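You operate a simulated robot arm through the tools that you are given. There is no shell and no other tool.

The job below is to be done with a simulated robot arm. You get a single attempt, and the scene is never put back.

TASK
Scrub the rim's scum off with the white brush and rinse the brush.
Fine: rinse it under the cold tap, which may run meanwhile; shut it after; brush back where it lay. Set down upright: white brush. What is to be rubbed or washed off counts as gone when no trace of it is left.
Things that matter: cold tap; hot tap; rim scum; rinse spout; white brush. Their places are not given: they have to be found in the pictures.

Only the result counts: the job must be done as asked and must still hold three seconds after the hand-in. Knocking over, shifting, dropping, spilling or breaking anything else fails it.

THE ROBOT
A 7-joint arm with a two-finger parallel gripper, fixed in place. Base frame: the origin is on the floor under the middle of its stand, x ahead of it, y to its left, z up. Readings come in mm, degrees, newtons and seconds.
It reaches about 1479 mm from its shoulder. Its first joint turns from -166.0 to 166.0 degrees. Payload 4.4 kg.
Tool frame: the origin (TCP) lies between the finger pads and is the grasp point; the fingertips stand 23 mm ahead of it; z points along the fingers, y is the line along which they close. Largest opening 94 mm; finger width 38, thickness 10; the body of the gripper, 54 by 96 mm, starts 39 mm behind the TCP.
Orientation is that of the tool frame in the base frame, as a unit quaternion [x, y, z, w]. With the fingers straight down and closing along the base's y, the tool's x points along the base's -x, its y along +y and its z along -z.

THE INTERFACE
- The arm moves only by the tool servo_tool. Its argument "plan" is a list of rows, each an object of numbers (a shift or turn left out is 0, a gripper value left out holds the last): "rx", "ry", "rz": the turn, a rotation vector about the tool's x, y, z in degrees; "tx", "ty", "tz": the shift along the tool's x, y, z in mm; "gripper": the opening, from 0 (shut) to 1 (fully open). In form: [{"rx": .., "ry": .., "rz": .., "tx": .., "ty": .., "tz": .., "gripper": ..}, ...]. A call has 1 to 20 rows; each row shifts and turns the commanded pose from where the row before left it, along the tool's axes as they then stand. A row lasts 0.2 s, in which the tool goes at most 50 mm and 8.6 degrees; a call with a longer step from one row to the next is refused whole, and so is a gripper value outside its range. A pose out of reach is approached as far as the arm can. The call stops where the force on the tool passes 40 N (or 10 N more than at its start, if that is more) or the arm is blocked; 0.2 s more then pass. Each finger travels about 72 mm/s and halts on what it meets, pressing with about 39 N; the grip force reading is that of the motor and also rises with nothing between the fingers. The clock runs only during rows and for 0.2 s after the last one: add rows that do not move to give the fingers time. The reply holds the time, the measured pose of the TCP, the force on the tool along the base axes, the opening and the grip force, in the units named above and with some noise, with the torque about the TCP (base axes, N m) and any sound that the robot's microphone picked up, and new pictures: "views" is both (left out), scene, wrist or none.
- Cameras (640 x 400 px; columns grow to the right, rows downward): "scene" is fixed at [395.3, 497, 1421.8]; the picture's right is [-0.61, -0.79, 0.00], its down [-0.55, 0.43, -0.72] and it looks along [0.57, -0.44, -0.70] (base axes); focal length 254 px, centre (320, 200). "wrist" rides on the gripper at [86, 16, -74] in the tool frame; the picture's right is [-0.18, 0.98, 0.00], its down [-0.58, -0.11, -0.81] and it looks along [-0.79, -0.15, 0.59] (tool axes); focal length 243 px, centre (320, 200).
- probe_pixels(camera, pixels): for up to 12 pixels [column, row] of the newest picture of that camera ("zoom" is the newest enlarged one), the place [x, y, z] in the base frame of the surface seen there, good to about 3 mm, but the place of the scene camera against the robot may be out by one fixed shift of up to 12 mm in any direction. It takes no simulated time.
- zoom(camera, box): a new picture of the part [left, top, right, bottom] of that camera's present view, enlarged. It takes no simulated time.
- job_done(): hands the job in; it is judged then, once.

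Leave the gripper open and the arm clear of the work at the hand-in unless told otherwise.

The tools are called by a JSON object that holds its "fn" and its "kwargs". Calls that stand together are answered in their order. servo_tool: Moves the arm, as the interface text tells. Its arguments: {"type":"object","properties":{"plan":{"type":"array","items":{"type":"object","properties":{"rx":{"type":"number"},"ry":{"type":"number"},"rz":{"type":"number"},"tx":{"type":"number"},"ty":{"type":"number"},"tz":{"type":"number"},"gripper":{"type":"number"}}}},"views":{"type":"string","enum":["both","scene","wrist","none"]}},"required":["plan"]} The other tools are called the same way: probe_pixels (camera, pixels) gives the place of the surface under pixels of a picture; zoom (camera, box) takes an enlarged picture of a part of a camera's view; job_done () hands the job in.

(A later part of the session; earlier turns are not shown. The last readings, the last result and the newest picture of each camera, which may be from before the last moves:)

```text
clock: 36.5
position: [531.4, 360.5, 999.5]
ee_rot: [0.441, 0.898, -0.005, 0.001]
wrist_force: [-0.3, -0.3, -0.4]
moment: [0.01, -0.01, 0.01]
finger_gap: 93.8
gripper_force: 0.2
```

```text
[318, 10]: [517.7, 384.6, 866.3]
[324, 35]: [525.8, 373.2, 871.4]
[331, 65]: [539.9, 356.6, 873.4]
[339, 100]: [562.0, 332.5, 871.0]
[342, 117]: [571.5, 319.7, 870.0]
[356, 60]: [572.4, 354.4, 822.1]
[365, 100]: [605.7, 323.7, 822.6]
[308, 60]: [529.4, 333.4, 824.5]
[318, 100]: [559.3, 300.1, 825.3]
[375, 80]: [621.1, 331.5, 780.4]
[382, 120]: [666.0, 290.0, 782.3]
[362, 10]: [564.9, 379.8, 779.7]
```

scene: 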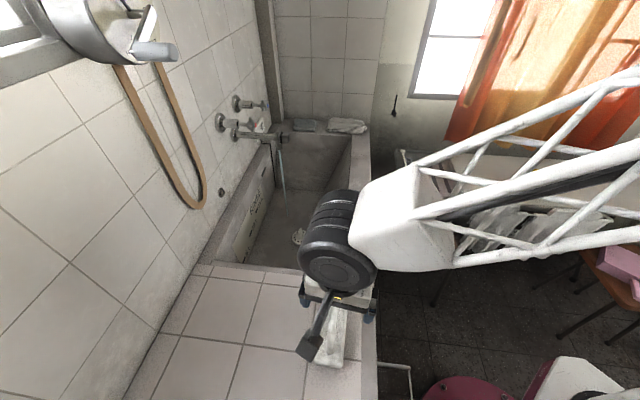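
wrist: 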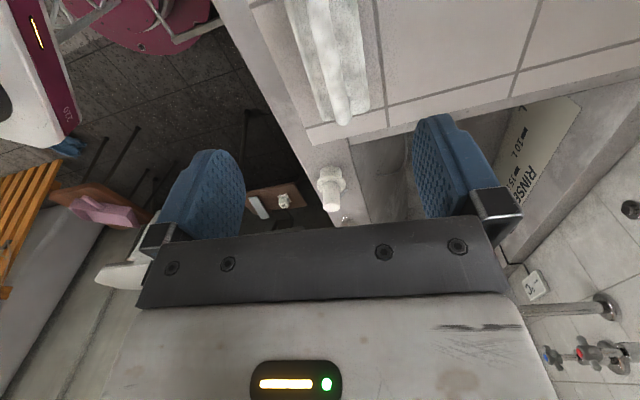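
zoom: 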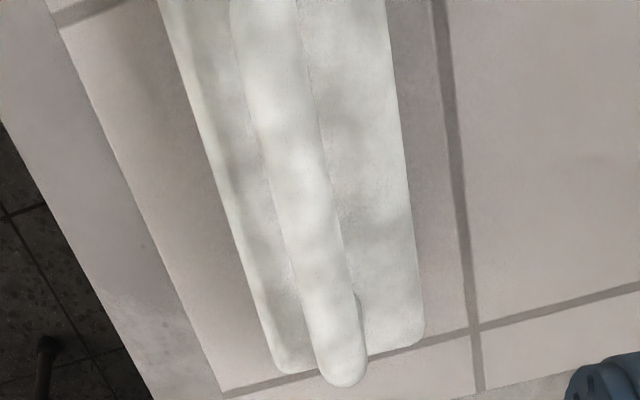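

The handle axis works out at about −47° in the base frame. Its centre is near (542,353), the top at z≈872 and the body top at ≈824. The body is about 140×56 mm. I'll turn −5.3°, centre, and descend part-way.

{"fn": "servo_tool", "kwargs": {"plan": [{"rz": -5.3}, {"tx": -12.7, "ty": 2.6}, {"tz": 30}, {"tz": 30}, {"tz": 30}, {}], "views": "wrist"}}

```text
clock: 37.9
position: [540.5, 350.8, 907.4]
ee_rot: [0.399, 0.917, -0.004, 0.002]
wrist_force: [-0.5, -0.9, -0.4]
moment: [0.01, -0.01, 0.0]
finger_gap: 94.0
gripper_force: 0.2
```

wrist: 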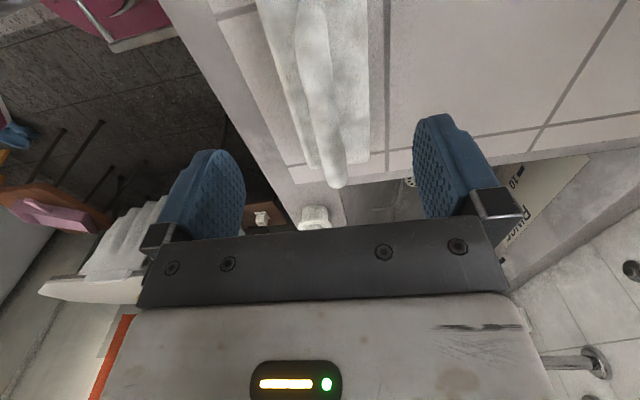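

The handle passes about 10 px right of the pad centre line, so I'll probe it from this closer view.

{"fn": "probe_pixels", "kwargs": {"camera": "wrist", "pixels": [[318, 60], [326, 100], [331, 134], [336, 165], [315, 134], [346, 134], [350, 140], [385, 134]]}}

{"fn": "zoom", "kwargs": {"camera": "wrist", "box": [230, 0, 420, 200]}}

```text
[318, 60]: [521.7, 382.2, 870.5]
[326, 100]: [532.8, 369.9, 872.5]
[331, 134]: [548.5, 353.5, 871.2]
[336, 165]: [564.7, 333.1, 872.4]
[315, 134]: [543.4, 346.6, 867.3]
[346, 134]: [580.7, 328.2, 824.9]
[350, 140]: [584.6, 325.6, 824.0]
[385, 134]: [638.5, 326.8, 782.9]
```

```text
2.00 times, centred on (325, 100) of wrist
```

zoom: 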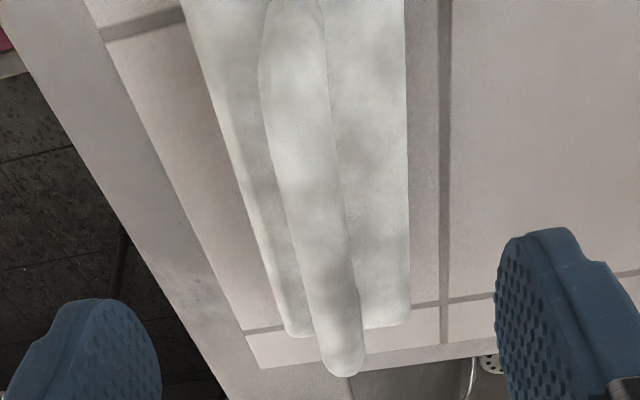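

The handle axis is about −48.5° and lies 6.5–7 mm to the +y side. I'll correct by +1.5° and +6.5 mm, then descend to TCP z≈853.

{"fn": "servo_tool", "kwargs": {"plan": [{"rz": 1.5, "ty": 6.5}, {"tz": 20}, {"tz": 20}, {"tz": 14}, {}], "views": "wrist"}}

```text
clock: 39.1
position: [546.9, 355.9, 854.1]
ee_rot: [0.411, 0.912, -0.004, 0.002]
wrist_force: [0.3, 0.2, 0.9]
moment: [-0.01, 0.03, -0.05]
finger_gap: 93.9
gripper_force: 0.0
```

wrist: 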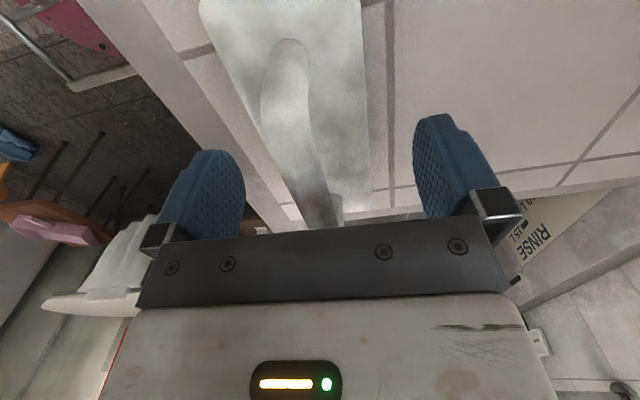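

The handle sits between the pads at about (315,180). I'll close the gripper.

{"fn": "servo_tool", "kwargs": {"plan": [{"gripper": 0.5}, {"gripper": 0.35}, {"gripper": 0.2}, {"gripper": 0}, {}, {}], "views": "both"}}

```text
clock: 40.5
position: [546.4, 354.9, 852.6]
ee_rot: [0.411, 0.912, -0.005, 0.001]
wrist_force: [-0.1, -0.5, -0.5]
moment: [-0.04, -0.06, 0.03]
finger_gap: 15.2
gripper_force: 39.1
```

scene: 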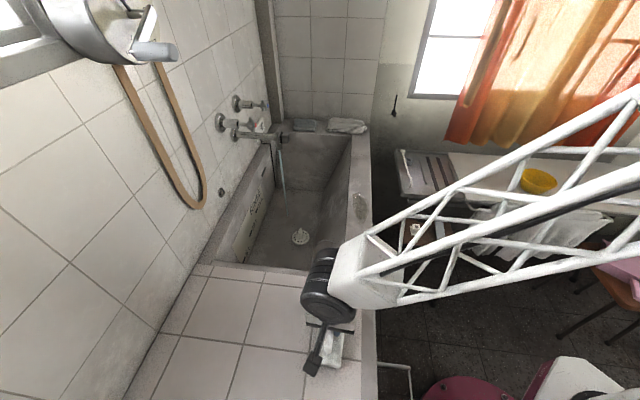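
wrist: 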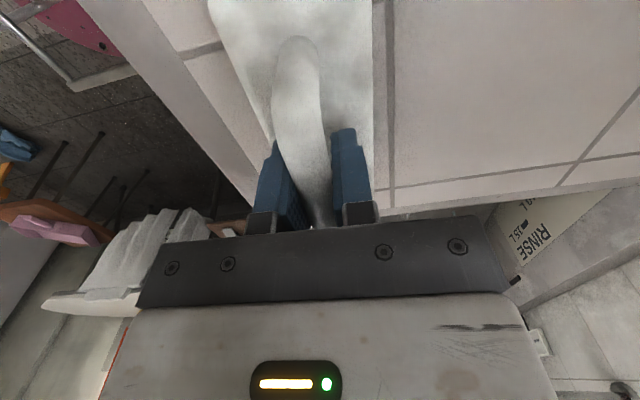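

It is gripped with a 15.2 mm gap and 39 N, and it shifted about 6 mm in +y_t on closing, which I'll compensate when returning it. Next I'll lift straight up.

{"fn": "servo_tool", "kwargs": {"plan": [{"tz": -5}, {"tz": -15}, {"tz": -30}, {"tz": -40}, {"tz": -40}, {}], "views": "both"}}

```text
clock: 41.9
position: [546.1, 356.2, 983.7]
ee_rot: [0.411, 0.912, -0.005, 0.002]
wrist_force: [-0.2, -0.2, -1.7]
moment: [-0.02, 0.02, 0.01]
finger_gap: 15.2
gripper_force: 38.9
```

scene: 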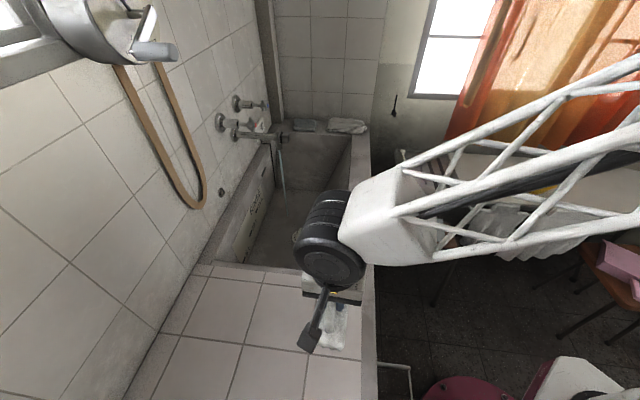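
wrist: 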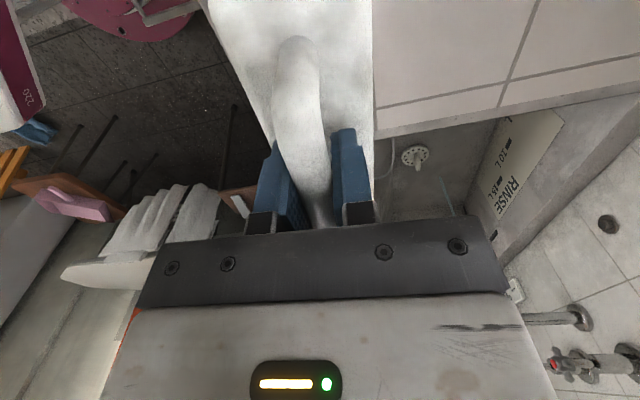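

The brush is held firmly at about 1.7 N weight. The scum on the rim should be centred near (806,1), about 150×60 mm, along the rim at −45°. I'll align the yaw to the rim and travel above it at a safe height.

{"fn": "servo_tool", "kwargs": {"plan": [{"rz": -3.5}, {"tx": -48.3, "ty": -7.4}, {"tx": -48.3, "ty": -7.4}, {"tx": -48.3, "ty": -7.4}, {"tx": -48.3, "ty": -7.4}, {"tx": -48.3, "ty": -7.4}, {"tx": -48.3, "ty": -7.4}, {"tx": -48.3, "ty": -7.4}, {"tx": -48.3, "ty": -7.4}, {"tx": -48.3, "ty": -7.4}, {}, {}], "views": "both"}}

```text
clock: 44.5
position: [807.0, 1.5, 988.2]
ee_rot: [0.383, 0.924, -0.004, 0.0]
wrist_force: [0.3, 0.5, -1.8]
moment: [0.04, 0.02, -0.01]
finger_gap: 15.1
gripper_force: 39.5
```

scene: 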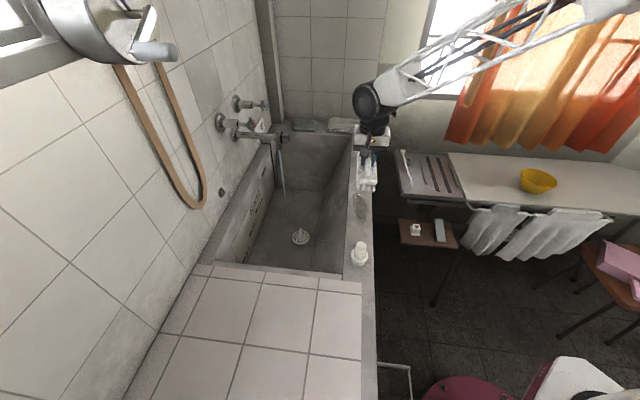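
wrist: 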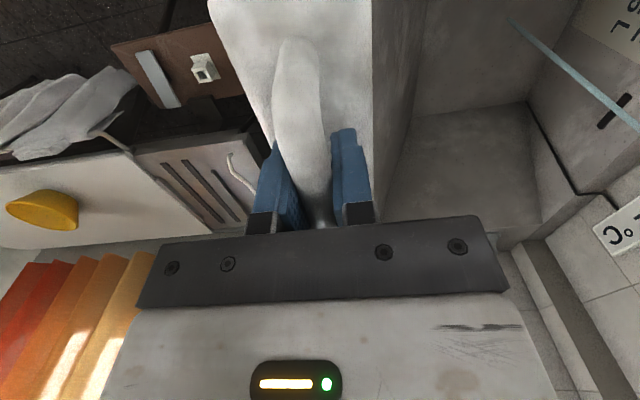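

The brush hovers over the scum, lined up with the rim. I'll descend to just above contact (TCP z≈862).

{"fn": "servo_tool", "kwargs": {"plan": [{"tz": 40}, {"tz": 40}, {"tz": 30}, {"tz": 14}, {}], "views": "both"}}

```text
clock: 45.7
position: [807.5, 1.3, 864.1]
ee_rot: [0.383, 0.924, -0.005, 0.001]
wrist_force: [0.0, 0.7, -2.0]
moment: [-0.03, 0.01, 0.01]
finger_gap: 15.2
gripper_force: 38.7
```

scene: 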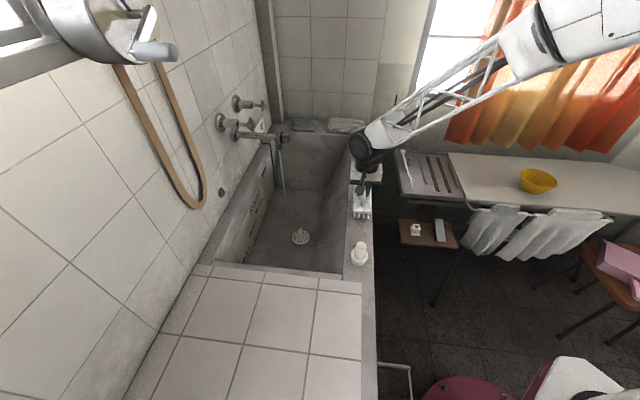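
wrist: 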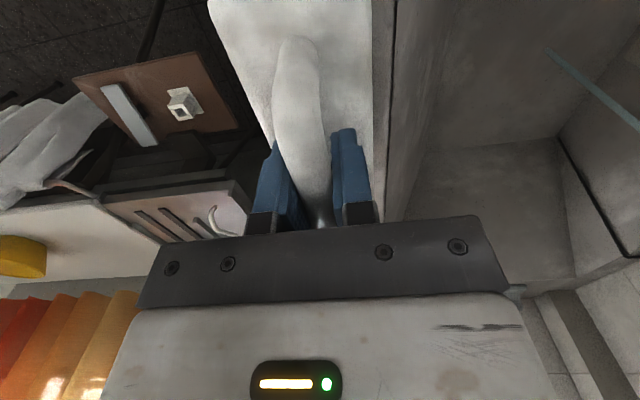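

I'm hovering about 10 mm above the rim. I'll zoom the scene to see where the brush sits relative to the scum.

{"fn": "zoom", "kwargs": {"camera": "scene", "box": [320, 150, 400, 270]}}

{"fn": "probe_pixels", "kwargs": {"camera": "wrist", "pixels": [[212, 10], [368, 10], [372, 60], [373, 120], [245, 80], [380, 60], [392, 60], [297, 80]]}}

```text
3.33 times, centred on (360, 210) of scene
```

zoom: 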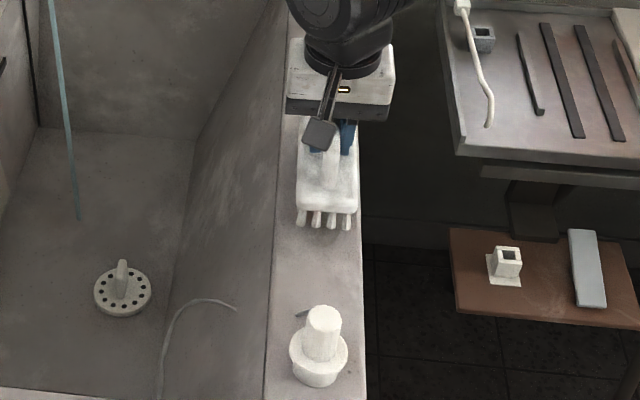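

```text
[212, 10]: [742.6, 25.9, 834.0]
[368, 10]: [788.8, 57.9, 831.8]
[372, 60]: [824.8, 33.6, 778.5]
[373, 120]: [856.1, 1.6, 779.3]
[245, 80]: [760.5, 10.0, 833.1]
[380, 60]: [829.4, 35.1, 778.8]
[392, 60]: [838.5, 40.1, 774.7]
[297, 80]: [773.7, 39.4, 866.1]
```

The brush spans d≈544–599, right across the rim, and the rim's surface is at z≈779. I'll lower in small steps to get light contact.

{"fn": "servo_tool", "kwargs": {"plan": [{"tz": 4}, {"tz": 3}, {"tz": 2}, {"tz": 1}, {"tz": 1}, {}], "views": "none"}}

```text
clock: 47.1
position: [806.6, 0.1, 854.6]
ee_rot: [0.382, 0.924, -0.005, 0.003]
wrist_force: [-10.5, -3.3, 29.3]
moment: [0.29, 0.15, 0.21]
finger_gap: 15.2
gripper_force: 39.7
```

Contact is made with about 29 N, which is a bit much. I'll ease up 0.7 mm and check.

{"fn": "servo_tool", "kwargs": {"plan": [{"tz": -0.7}, {}], "views": "none"}}

```text
clock: 47.7
position: [806.2, 1.1, 854.6]
ee_rot: [0.383, 0.924, -0.005, 0.002]
wrist_force: [-4.3, -8.7, 27.9]
moment: [-0.17, -0.31, 0.01]
finger_gap: 15.2
gripper_force: 39.3
```

{"fn": "servo_tool", "kwargs": {"plan": [{"tz": -1.5}, {}], "views": "none"}}

```text
clock: 48.3
position: [804.6, 0.6, 854.3]
ee_rot: [0.382, 0.924, -0.006, 0.0]
wrist_force: [1.7, -0.1, 1.6]
moment: [-0.24, -0.27, 0.05]
finger_gap: 15.1
gripper_force: 38.4
```

That is light contact (1.6 N). I'll press 0.8 mm and try a short stroke along the rim, watching the force.

{"fn": "servo_tool", "kwargs": {"plan": [{"tz": 0.8}, {"tx": 8}, {"tx": 12}, {"tx": 12}, {"tx": 8}, {}], "views": "scene"}}

```text
clock: 49.7
position: [777.3, 29.1, 854.2]
ee_rot: [0.383, 0.924, -0.005, 0.002]
wrist_force: [3.1, -3.7, 12.8]
moment: [0.4, 0.41, 0.01]
finger_gap: 14.9
gripper_force: 39.1
```

scene: 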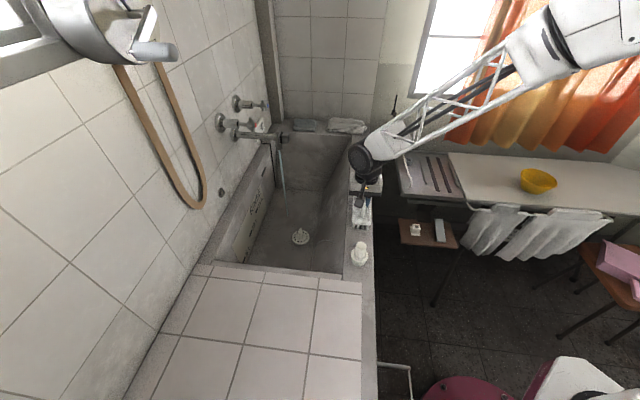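

The stroke worked at 12.8 N pressing. Next come longer strokes back and forth with lateral offsets of ±7 mm to cover the full width.

{"fn": "servo_tool", "kwargs": {"plan": [{"tx": -14}, {"tx": -18}, {"tx": -18}, {"tx": -18}, {"tx": -14}, {"ty": 4}, {"ty": 3}, {"tx": 14}, {"tx": 18}, {"tx": 18}, {"tx": 18}, {"tx": 14}, {"ty": -7}, {"ty": -7}, {"tx": -14}, {"tx": -18}, {"tx": -18}, {"tx": -18}, {"tx": -14}, {}], "views": "scene"}}

```text
clock: 53.9
position: [831.5, -33.8, 854.0]
ee_rot: [0.383, 0.924, -0.005, 0.0]
wrist_force: [-1.1, -0.7, -0.9]
moment: [-0.05, -0.02, -0.03]
finger_gap: 15.4
gripper_force: 39.4
```

scene: 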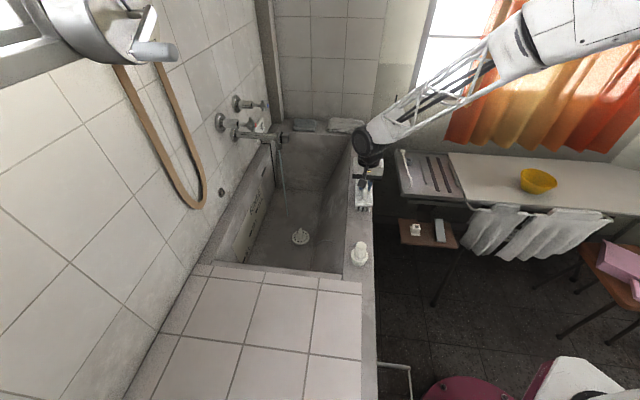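

The press faded to about 0 N at this far end because of a slight tilt. I'll zoom to see what's left of the scum.

{"fn": "zoom", "kwargs": {"camera": "scene", "box": [330, 170, 394, 250]}}

```text
5.00 times, centred on (362, 210) of scene
```

zoom: 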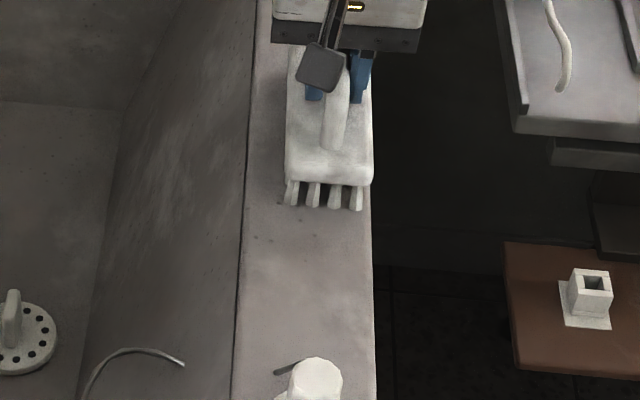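

The near half looks clean. I'll press again by 0.8 mm and scrub the far half (a≈588–642) over the full width.

{"fn": "servo_tool", "kwargs": {"plan": [{"tz": 0.9}, {"tx": -15}, {"tx": -15}, {"tx": 18}, {"tx": 18}, {"tx": 18}, {"ty": 7}, {"tx": -18}, {"tx": -18}, {"tx": -18}, {"ty": 8}, {"tx": 18}, {"tx": 18}, {"tx": 18}, {"tx": 18}, {}], "views": "scene"}}

```text
clock: 57.3
position: [812.4, 7.2, 852.8]
ee_rot: [0.382, 0.924, -0.005, 0.002]
wrist_force: [7.3, -8.1, 27.0]
moment: [0.07, 0.06, 0.08]
finger_gap: 15.1
gripper_force: 38.7
```

scene: 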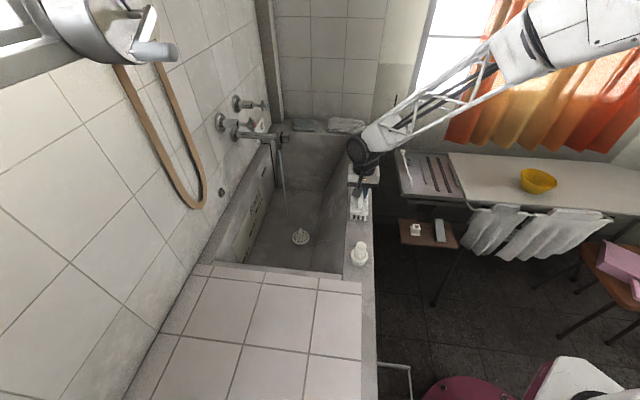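

Press is 27 N here. I'll lift the brush clear and shift over the tub so the rim can be inspected.

{"fn": "servo_tool", "kwargs": {"plan": [{"tz": -10}, {"tz": -30}, {"tz": -40}, {"tz": -40}, {"ty": 40}, {"ty": 40}, {"ty": 40}, {"ty": 40}, {}], "views": "both"}}

{"fn": "zoom", "kwargs": {"camera": "scene", "box": [330, 170, 394, 250]}}

{"fn": "zoom", "kwargs": {"camera": "wrist", "box": [120, 0, 320, 160]}}

```text
clock: 59.3
position: [924.7, 122.1, 971.8]
ee_rot: [0.383, 0.924, -0.005, 0.001]
wrist_force: [-0.4, 0.6, -1.3]
moment: [-0.02, 0.0, 0.02]
finger_gap: 15.1
gripper_force: 39.1
```

scene: 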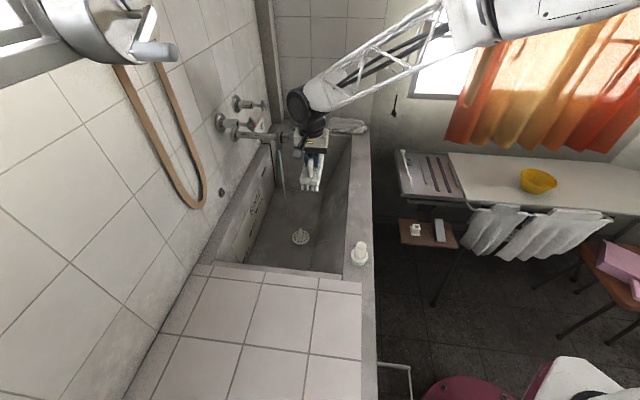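
wrist: 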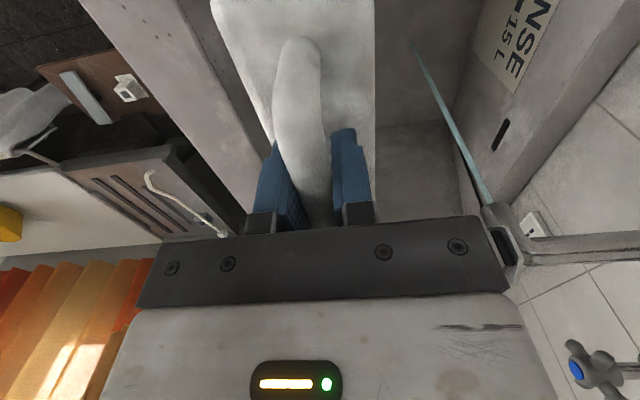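

```text
5.00 times, centred on (362, 210) of scene
```

zoom: 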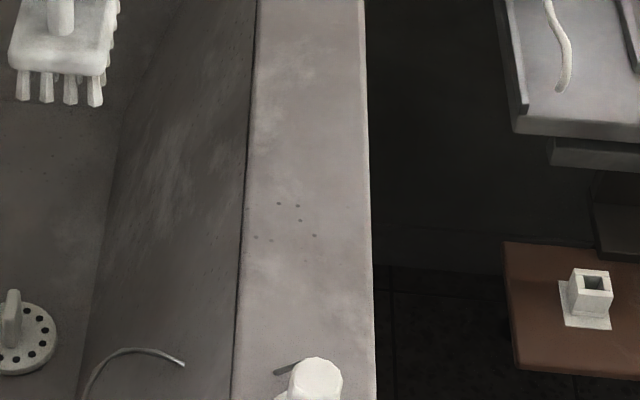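

```text
2.50 times, centred on (220, 80) of wrist
```

zoom: 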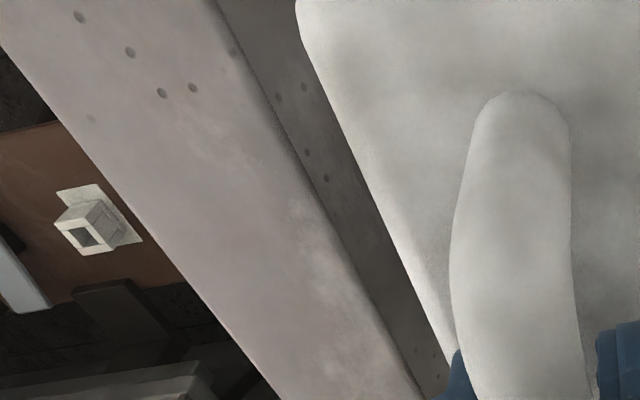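

The brown film is gone; only small dark dots remain, like the pits elsewhere in the concrete. I'll zoom more closely to make sure they are not leftovers.

{"fn": "zoom", "kwargs": {"camera": "scene", "box": [344, 190, 376, 210]}}

{"fn": "zoom", "kwargs": {"camera": "scene", "box": [344, 208, 376, 228]}}

{"fn": "zoom", "kwargs": {"camera": "scene", "box": [344, 170, 376, 190]}}

{"fn": "zoom", "kwargs": {"camera": "scene", "box": [290, 150, 338, 200]}}

```text
16.00 times, centred on (360, 200) of scene
```

zoom: 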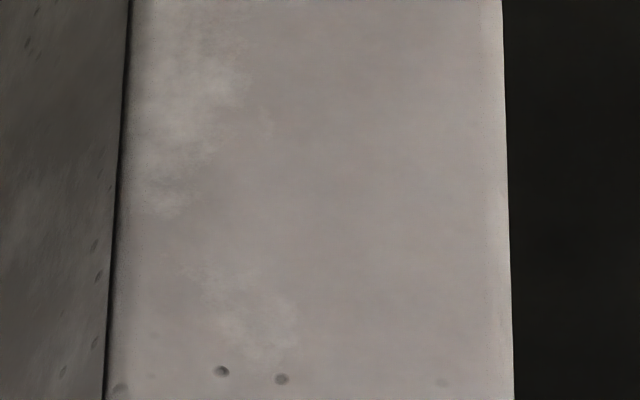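

```text
16.00 times, centred on (360, 218) of scene
```

zoom: 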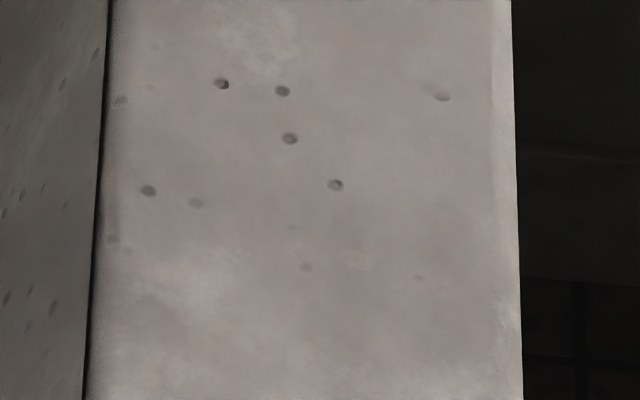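

```text
16.00 times, centred on (360, 180) of scene
```

zoom: 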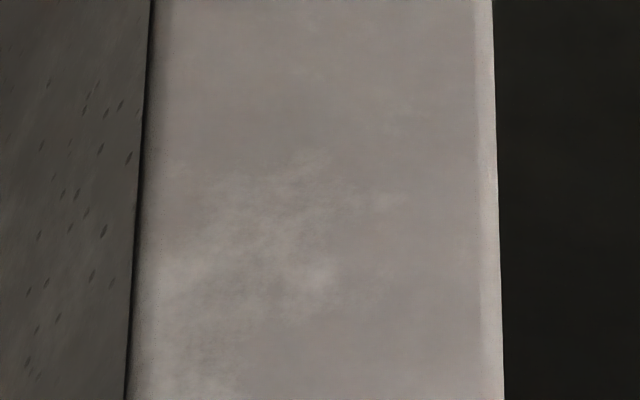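

```text
8.00 times, centred on (314, 175) of scene
```

zoom: 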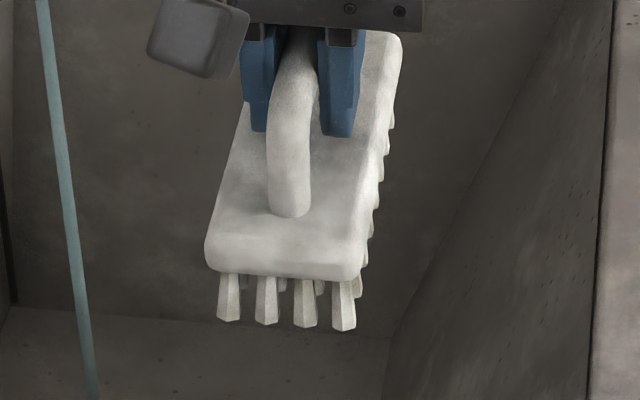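

The rim shows bare concrete with only textured pits, so the scum is gone. For the rinse I'll rotate the tool about its x axis by −80°, so the bristles face the wall and the brush stays along the tub axis.

{"fn": "servo_tool", "kwargs": {"plan": [{"rx": -8}, {"rx": -8}, {"rx": -8}, {"rx": -8}, {"rx": -8}, {"rx": -8}, {"rx": -8}, {"rx": -8}, {"rx": -8}, {"rx": -8}, {}], "views": "both"}}

```text
clock: 61.7
position: [924.9, 121.4, 971.1]
ee_rot: [0.291, 0.71, 0.591, 0.247]
wrist_force: [0.4, -0.2, -1.3]
moment: [-0.01, 0.05, 0.02]
finger_gap: 14.9
gripper_force: 39.0
```

scene: 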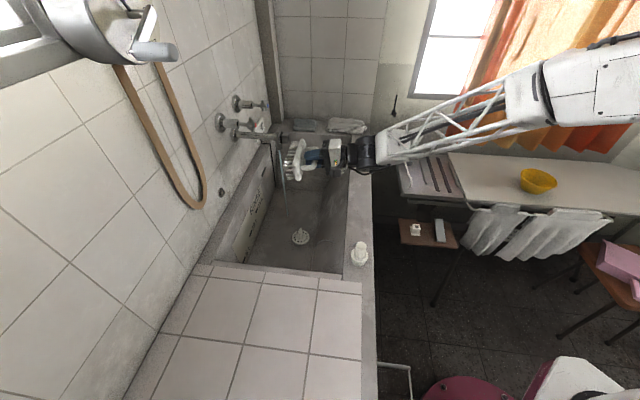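
wrist: 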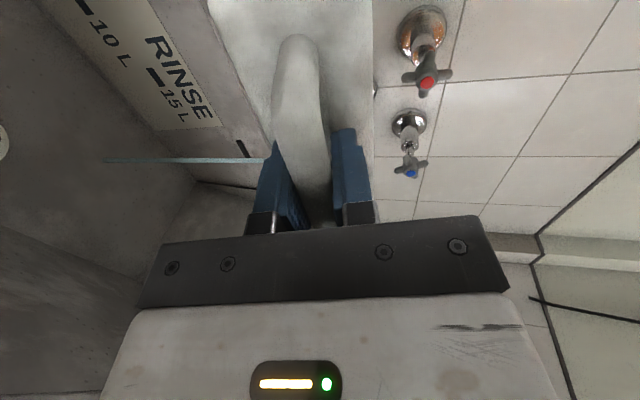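

The bristles now face the wall. I'll descend to z≈865 first, then slide along the tub to be in line with the stream, still short of it.

{"fn": "servo_tool", "kwargs": {"plan": [{"ty": -35.1, "tz": 6.2}, {"ty": -35.1, "tz": 6.2}, {"ty": -35.1, "tz": 6.2}, {"tx": -34}, {"tx": -34}, {"tx": -34}, {"tx": -34}, {}], "views": "both"}}

{"fn": "zoom", "kwargs": {"camera": "scene", "box": [230, 100, 390, 200]}}

```text
clock: 63.5
position: [1021.0, 22.1, 864.9]
ee_rot: [0.293, 0.711, 0.59, 0.247]
wrist_force: [-0.1, 0.3, -1.0]
moment: [-0.05, 0.09, 0.01]
finger_gap: 15.0
gripper_force: 38.6
```

scene: 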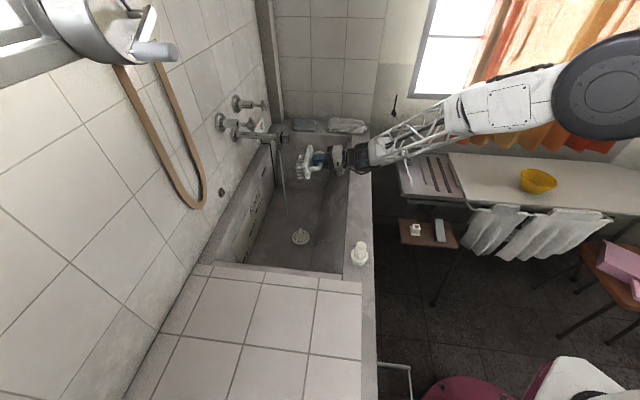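
wrist: 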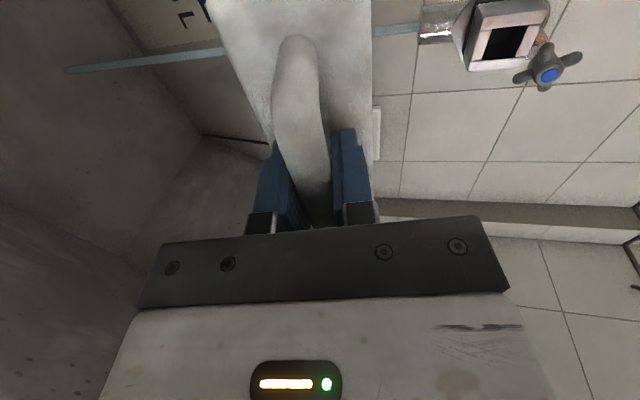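

```text
4.00 times, centred on (310, 150) of scene
```

zoom: 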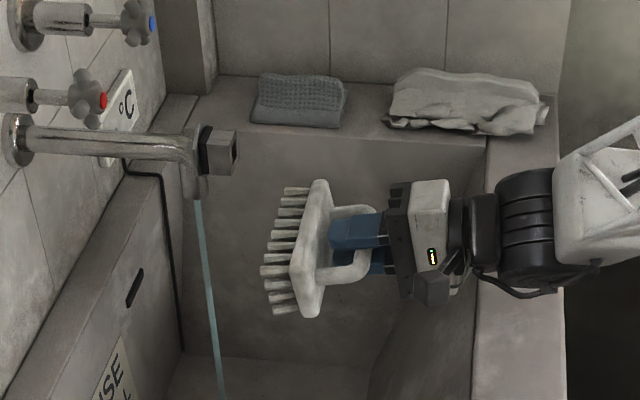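

The brush is level with the stream, bristles towards it. I'll advance about 79 mm so the stream runs through the bristles.

{"fn": "servo_tool", "kwargs": {"plan": [{"ty": 3.5, "tz": 19.5}, {"ty": 3.5, "tz": 19.5}, {"ty": 3.5, "tz": 19.5}, {"ty": 3.3, "tz": 19.5}, {}], "views": "both"}}

{"fn": "zoom", "kwargs": {"camera": "scene", "box": [230, 100, 390, 200]}}

```text
clock: 64.7
position: [1077.8, 79.4, 863.5]
ee_rot: [0.293, 0.712, 0.589, 0.246]
wrist_force: [-0.3, -0.7, -2.7]
moment: [-0.03, 0.08, 0.01]
finger_gap: 15.2
gripper_force: 38.6
```

scene: 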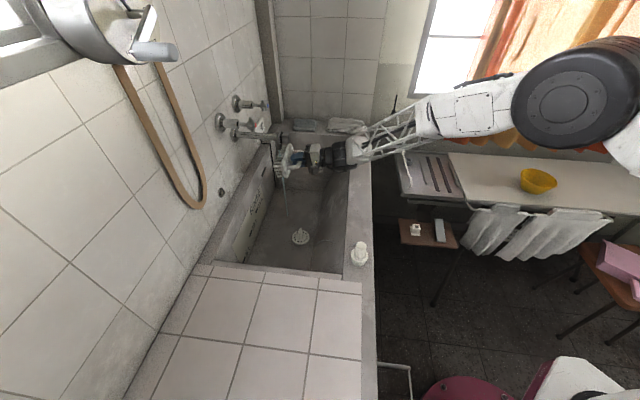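
wrist: 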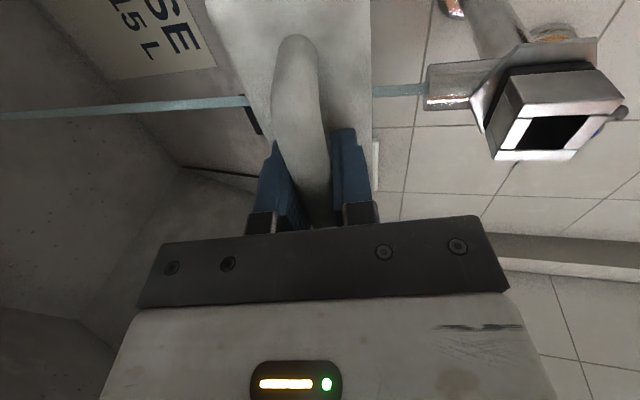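

```text
4.00 times, centred on (310, 150) of scene
```

zoom: 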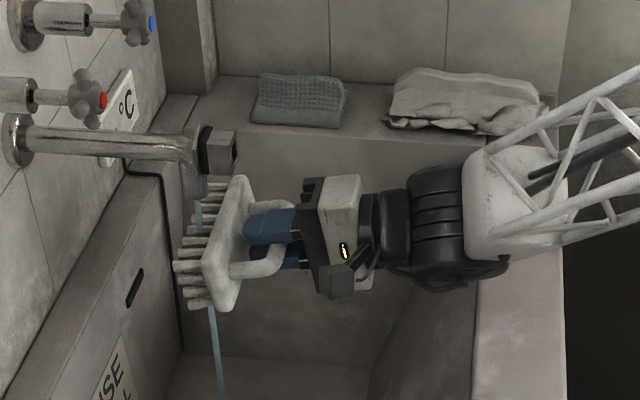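

The stream runs straight through the bristles from nozzle to tub. I'll sweep the brush lengthwise slowly so every tuft gets rinsed.

{"fn": "servo_tool", "kwargs": {"plan": [{"tx": 12}, {"tx": 12}, {"tx": 12}, {"tx": 12}, {"tx": 12}, {}, {"tx": -12}, {"tx": -12}, {"tx": -12}, {"tx": -12}, {"tx": -12}, {"tx": -12}, {"tx": -12}, {"tx": -12}, {"tx": -12}, {"tx": -12}, {}, {"tx": 15}, {"tx": 15}, {"tx": 15}], "views": "both"}}

{"fn": "zoom", "kwargs": {"camera": "scene", "box": [230, 100, 390, 200]}}

```text
clock: 68.9
position: [1087.1, 70.6, 864.6]
ee_rot: [0.292, 0.71, 0.591, 0.247]
wrist_force: [-0.5, 1.3, -2.0]
moment: [-0.07, 0.07, -0.01]
finger_gap: 15.1
gripper_force: 39.0
```

scene: 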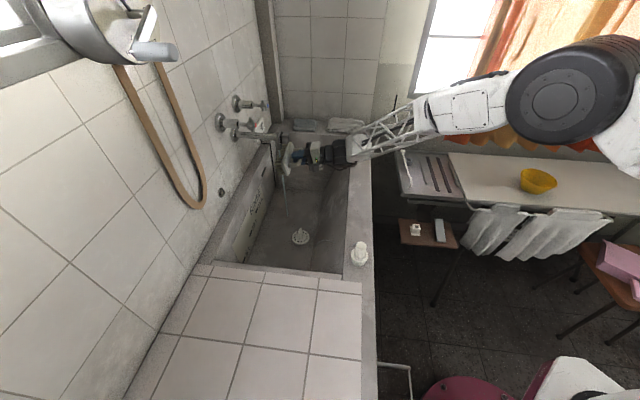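
wrist: 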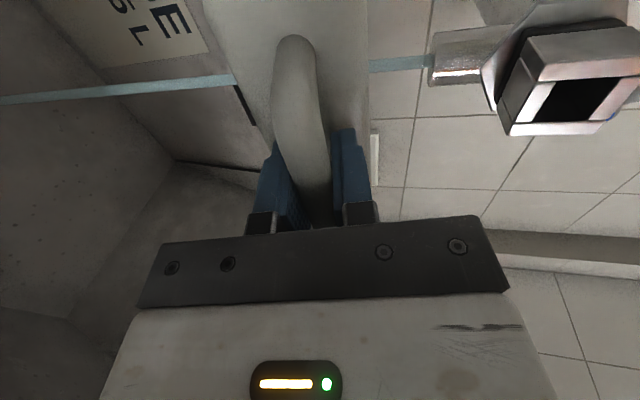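

```text
4.00 times, centred on (310, 150) of scene
```

zoom: 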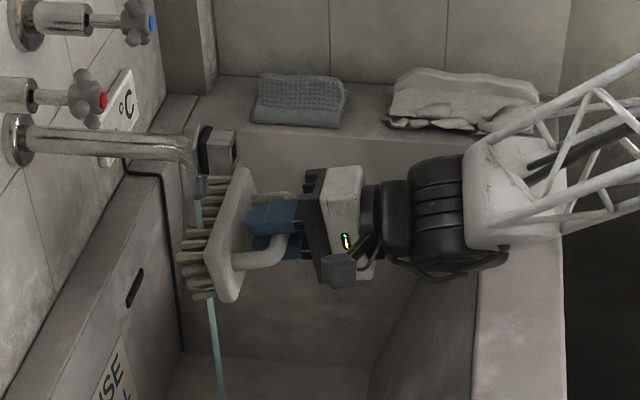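

The bristles look browner than before and the body looks wet. I'll zoom in close.

{"fn": "zoom", "kwargs": {"camera": "scene", "box": [266, 136, 314, 180]}}

```text
9.09 times, centred on (290, 158) of scene
```

zoom: 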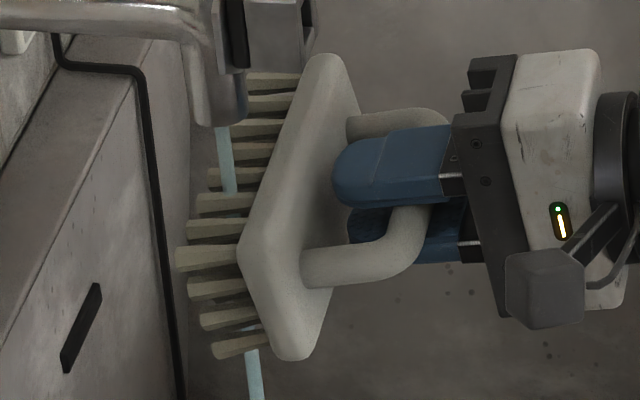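

The whole brush is wet now. I'll keep rinsing with full-length sweeps at slightly varied depths to cover tips and roots of the bristles.

{"fn": "servo_tool", "kwargs": {"plan": [{"tx": 15}, {"tx": 15}, {"tx": 15}, {"tx": 15}, {"tx": 15}, {"tx": 15}, {"tz": -6}, {"tx": -15}, {"tx": -15}, {"tx": -15}, {"tx": -15}, {"tx": -15}, {"tx": -15}, {"tx": -15}, {"tx": -15}, {"tx": -15}, {"tx": -15}, {"tz": 6}, {"tz": 6}, {}], "views": "scene"}}

{"fn": "zoom", "kwargs": {"camera": "scene", "box": [256, 126, 314, 180]}}

{"fn": "servo_tool", "kwargs": {"plan": [{"tx": 15}, {"tx": 15}, {"tx": 15}, {"tx": 15}, {"tx": 15}, {"tx": 15}, {"tx": 15}, {"tx": 15}, {"tx": 15}, {"tx": 15}, {"tz": -6}, {"tx": -15}, {"tx": -15}, {"tx": -15}, {"tx": -15}, {"tx": -15}, {}, {}], "views": "both"}}

{"fn": "zoom", "kwargs": {"camera": "scene", "box": [256, 126, 314, 180]}}

```text
clock: 73.1
position: [1134.5, 29.8, 864.1]
ee_rot: [0.293, 0.711, 0.59, 0.247]
wrist_force: [-0.4, -0.1, -1.5]
moment: [-0.05, 0.03, -0.01]
finger_gap: 15.0
gripper_force: 39.1
```

scene: 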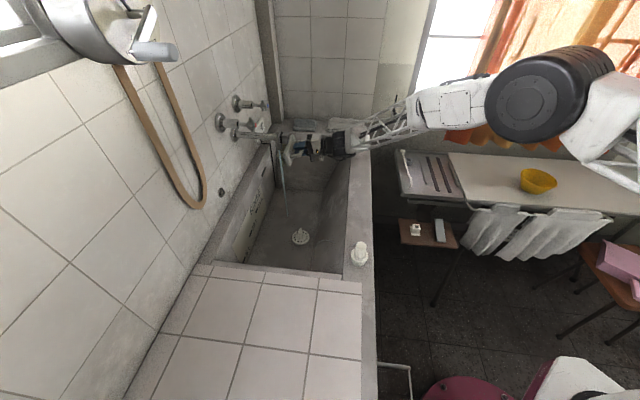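

```text
7.41 times, centred on (285, 153) of scene
```

zoom: 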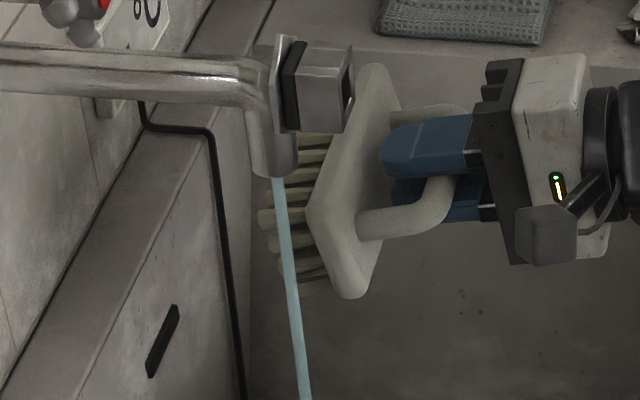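

```text
clock: 76.9
position: [1077.3, 80.7, 864.6]
ee_rot: [0.293, 0.711, 0.59, 0.246]
wrist_force: [-0.3, 0.5, -1.5]
moment: [-0.02, 0.04, 0.02]
finger_gap: 15.1
gripper_force: 38.6
```

scene: 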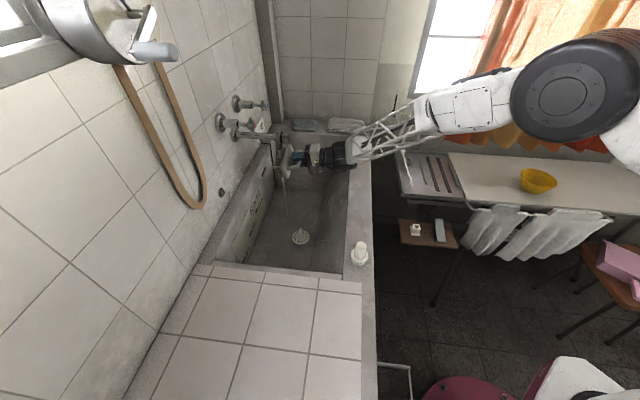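
wrist: 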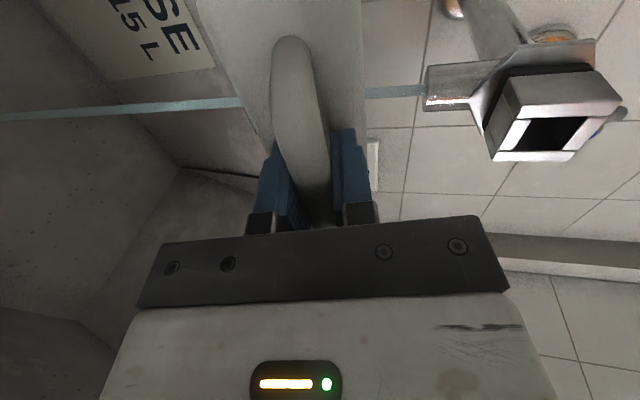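

```text
7.41 times, centred on (285, 153) of scene
```

zoom: 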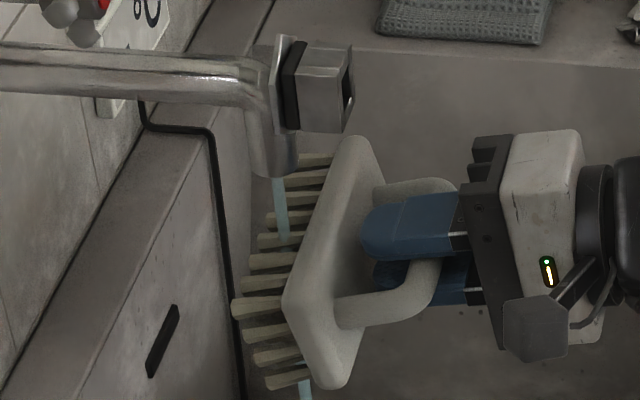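

The stream goes through the tufts. The tan look matches an overall wet darkening of the whole brush. I'll rinse two more sweeps, one deeper at the bristle roots and one at the tips, and compare the colour.

{"fn": "servo_tool", "kwargs": {"plan": [{"tz": 8}, {"tx": 15}, {"tx": 15}, {"tx": 15}, {"tx": 15}, {"tx": 15}, {}, {"tx": -15}, {"tx": -15}, {"tx": -15}, {"tx": -15}, {"tx": -15}, {"tx": -15}, {"tx": -15}, {"tx": -15}, {"tx": -15}, {"tx": -15}, {}, {}], "views": "none"}}

{"fn": "servo_tool", "kwargs": {"plan": [{"tz": -8}, {"tz": -8}, {"tx": 15}, {"tx": 15}, {"tx": 15}, {"tx": 15}, {"tx": 15}, {"tx": 15}, {"tx": 15}, {"tx": 15}, {"tx": 15}, {"tx": 15}, {"tz": 8}, {"tx": -15}, {"tx": -15}, {"tx": -15}, {"tx": -15}, {"tx": -15}, {}, {}], "views": "scene"}}

{"fn": "zoom", "kwargs": {"camera": "scene", "box": [256, 126, 314, 180]}}

```text
clock: 80.9
position: [1136.7, 33.0, 864.2]
ee_rot: [0.293, 0.711, 0.589, 0.246]
wrist_force: [0.1, 0.1, -1.1]
moment: [-0.09, 0.05, -0.03]
finger_gap: 15.2
gripper_force: 39.0
```

```text
clock: 85.1
position: [1077.5, 78.5, 864.7]
ee_rot: [0.293, 0.711, 0.59, 0.247]
wrist_force: [-0.4, -0.1, -2.4]
moment: [-0.05, 0.07, -0.05]
finger_gap: 15.0
gripper_force: 38.5
```

scene: 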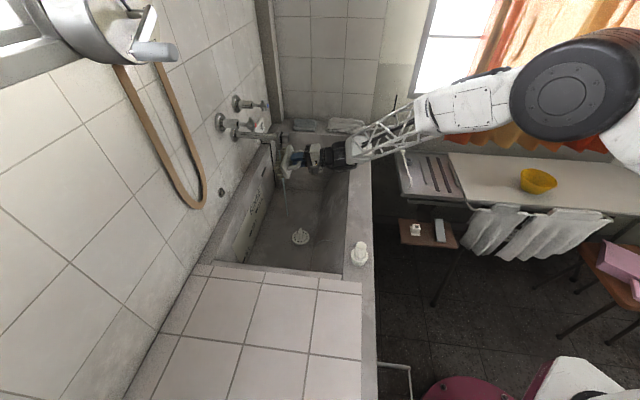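

```text
7.41 times, centred on (285, 153) of scene
```

zoom: 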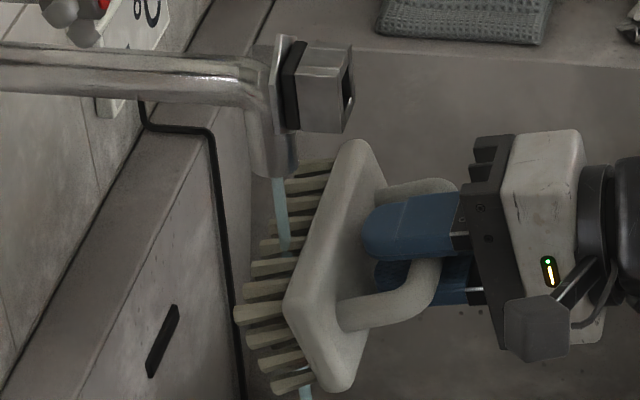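

The brush looks a little lighter than before. I'll continue rinsing to see whether it still changes.

{"fn": "servo_tool", "kwargs": {"plan": [{"tx": 12}, {"tx": 12}, {"tx": 12}, {"tx": 12}, {"tx": 12}, {}, {"tx": -12}, {"tx": -12}, {"tx": -12}, {"tx": -12}, {"tx": -12}, {"tx": -12}, {"tx": -12}, {"tx": -12}, {"tx": -12}, {"tx": -12}, {}, {"tx": 20}, {"tx": 20}, {"tx": 20}], "views": "scene"}}

{"fn": "zoom", "kwargs": {"camera": "scene", "box": [256, 126, 314, 180]}}

{"fn": "servo_tool", "kwargs": {"plan": [{"tz": 5}, {"tx": 12}, {"tx": 12}, {"tx": 12}, {"tx": 12}, {"tx": 12}, {}, {"tx": -12}, {"tx": -12}, {"tx": -12}, {"tx": -12}, {"tx": -12}, {"tx": -12}, {"tx": -12}, {"tx": -12}, {"tx": -12}, {"tx": -12}, {"tx": 20}, {"tx": 20}, {"tx": 20}], "views": "scene"}}

{"fn": "zoom", "kwargs": {"camera": "scene", "box": [256, 126, 314, 180]}}

```text
clock: 89.3
position: [1077.5, 79.9, 865.5]
ee_rot: [0.292, 0.711, 0.591, 0.247]
wrist_force: [-0.1, -0.4, -1.5]
moment: [-0.06, 0.06, -0.03]
finger_gap: 15.0
gripper_force: 39.2
```

scene: 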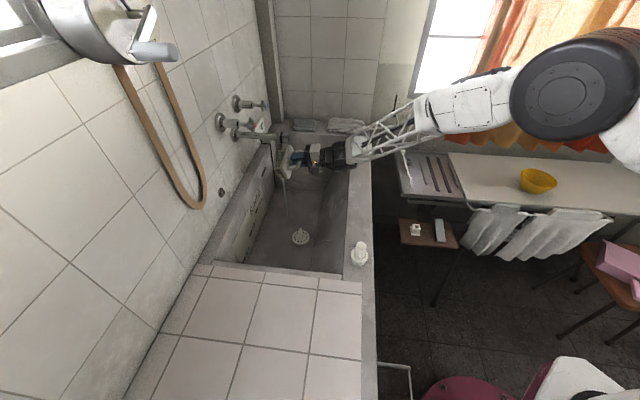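

```text
7.41 times, centred on (285, 153) of scene
```

zoom: 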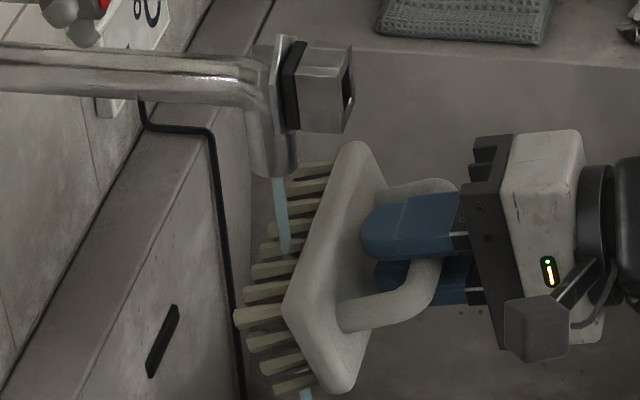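

```text
clock: 93.5
position: [1079.8, 83.4, 864.4]
ee_rot: [0.292, 0.71, 0.591, 0.247]
wrist_force: [-0.8, 0.3, -1.0]
moment: [-0.04, 0.06, 0.03]
finger_gap: 14.9
gripper_force: 38.8
```

scene: 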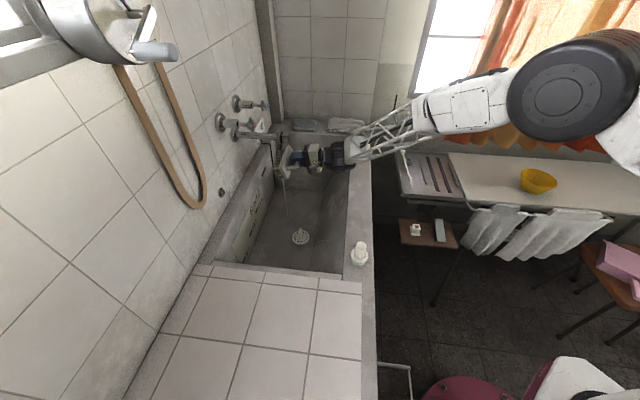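

```text
7.41 times, centred on (285, 153) of scene
```

zoom: 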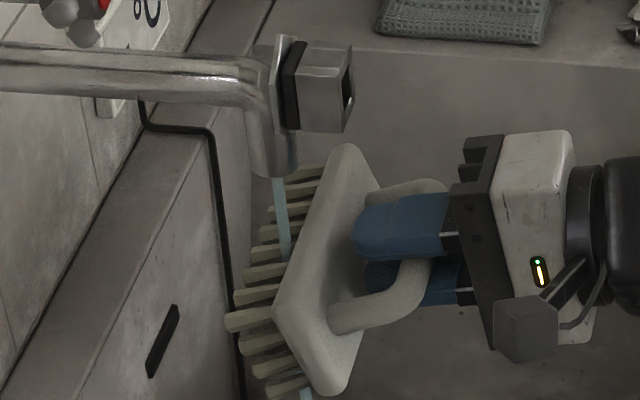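

The look is stable now. I'll back the brush out of the stream along the same path and return to the pose at which I inspected it before rinsing, for a direct comparison.

{"fn": "servo_tool", "kwargs": {"plan": [{"ty": -3.7, "tz": -21}, {"ty": -3.7, "tz": -21}, {"ty": -3.7, "tz": -21}, {"ty": -3.7, "tz": -21}, {"tx": 34}, {"tx": 34}, {"tx": 34}, {"tx": 34}, {"ty": 35.1, "tz": -6.2}, {"ty": 35.1, "tz": -6.2}, {"ty": 35.1, "tz": -6.2}, {}, {}], "views": "scene"}}

{"fn": "zoom", "kwargs": {"camera": "scene", "box": [256, 120, 352, 190]}}

{"fn": "servo_tool", "kwargs": {"plan": [{"rx": 8}, {"rx": 8}, {"rx": 8}, {"rx": 8}, {"rx": 8}, {"rx": 8}, {"rx": 8}, {"rx": 8}, {"rx": 8}, {"rx": 8}, {}], "views": "both"}}

{"fn": "zoom", "kwargs": {"camera": "scene", "box": [290, 150, 338, 200]}}

```text
clock: 96.3
position: [925.4, 119.8, 970.5]
ee_rot: [0.293, 0.711, 0.59, 0.246]
wrist_force: [0.4, -0.3, -2.5]
moment: [-0.07, 0.1, 0.02]
finger_gap: 15.3
gripper_force: 38.9
```

scene: 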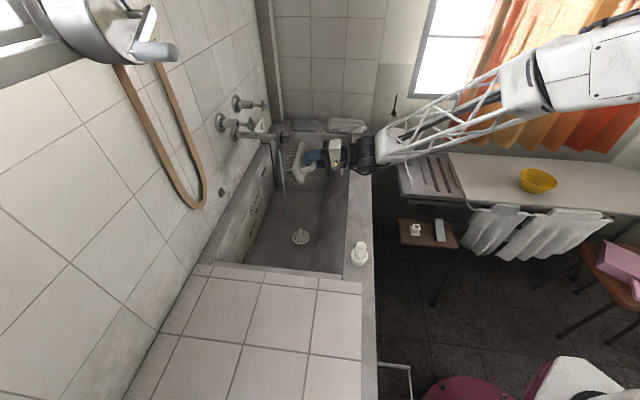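

```text
5.71 times, centred on (304, 155) of scene
```

zoom: 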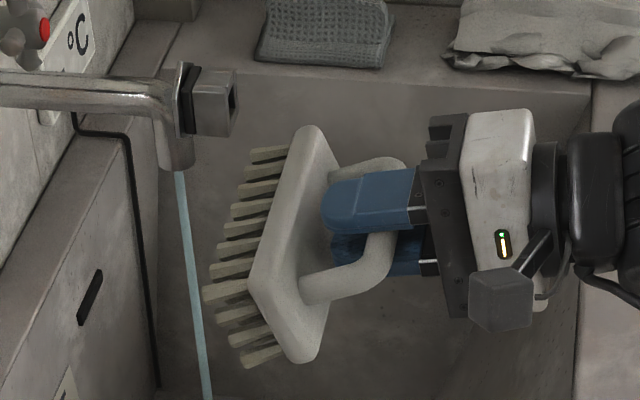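

```text
clock: 98.7
position: [925.6, 120.6, 970.4]
ee_rot: [0.383, 0.924, -0.006, 0.001]
wrist_force: [0.0, -1.0, -2.3]
moment: [0.03, 0.01, -0.02]
finger_gap: 15.0
gripper_force: 39.4
```

scene: 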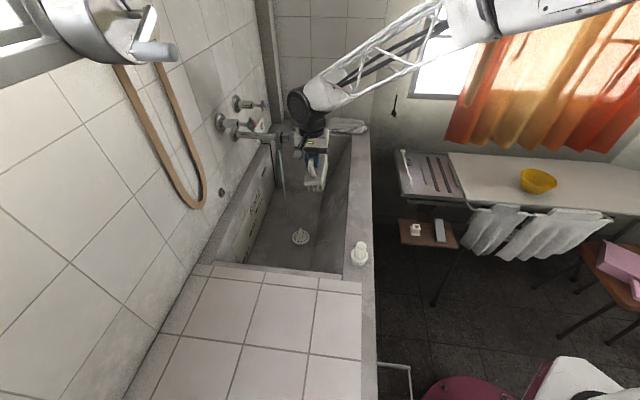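
wrist: 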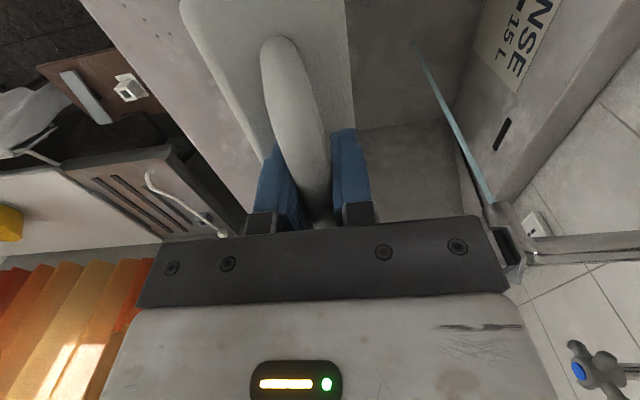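

```text
8.00 times, centred on (314, 175) of scene
```

zoom: 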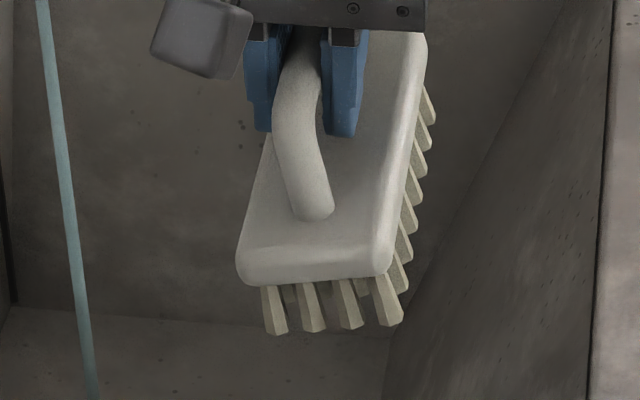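

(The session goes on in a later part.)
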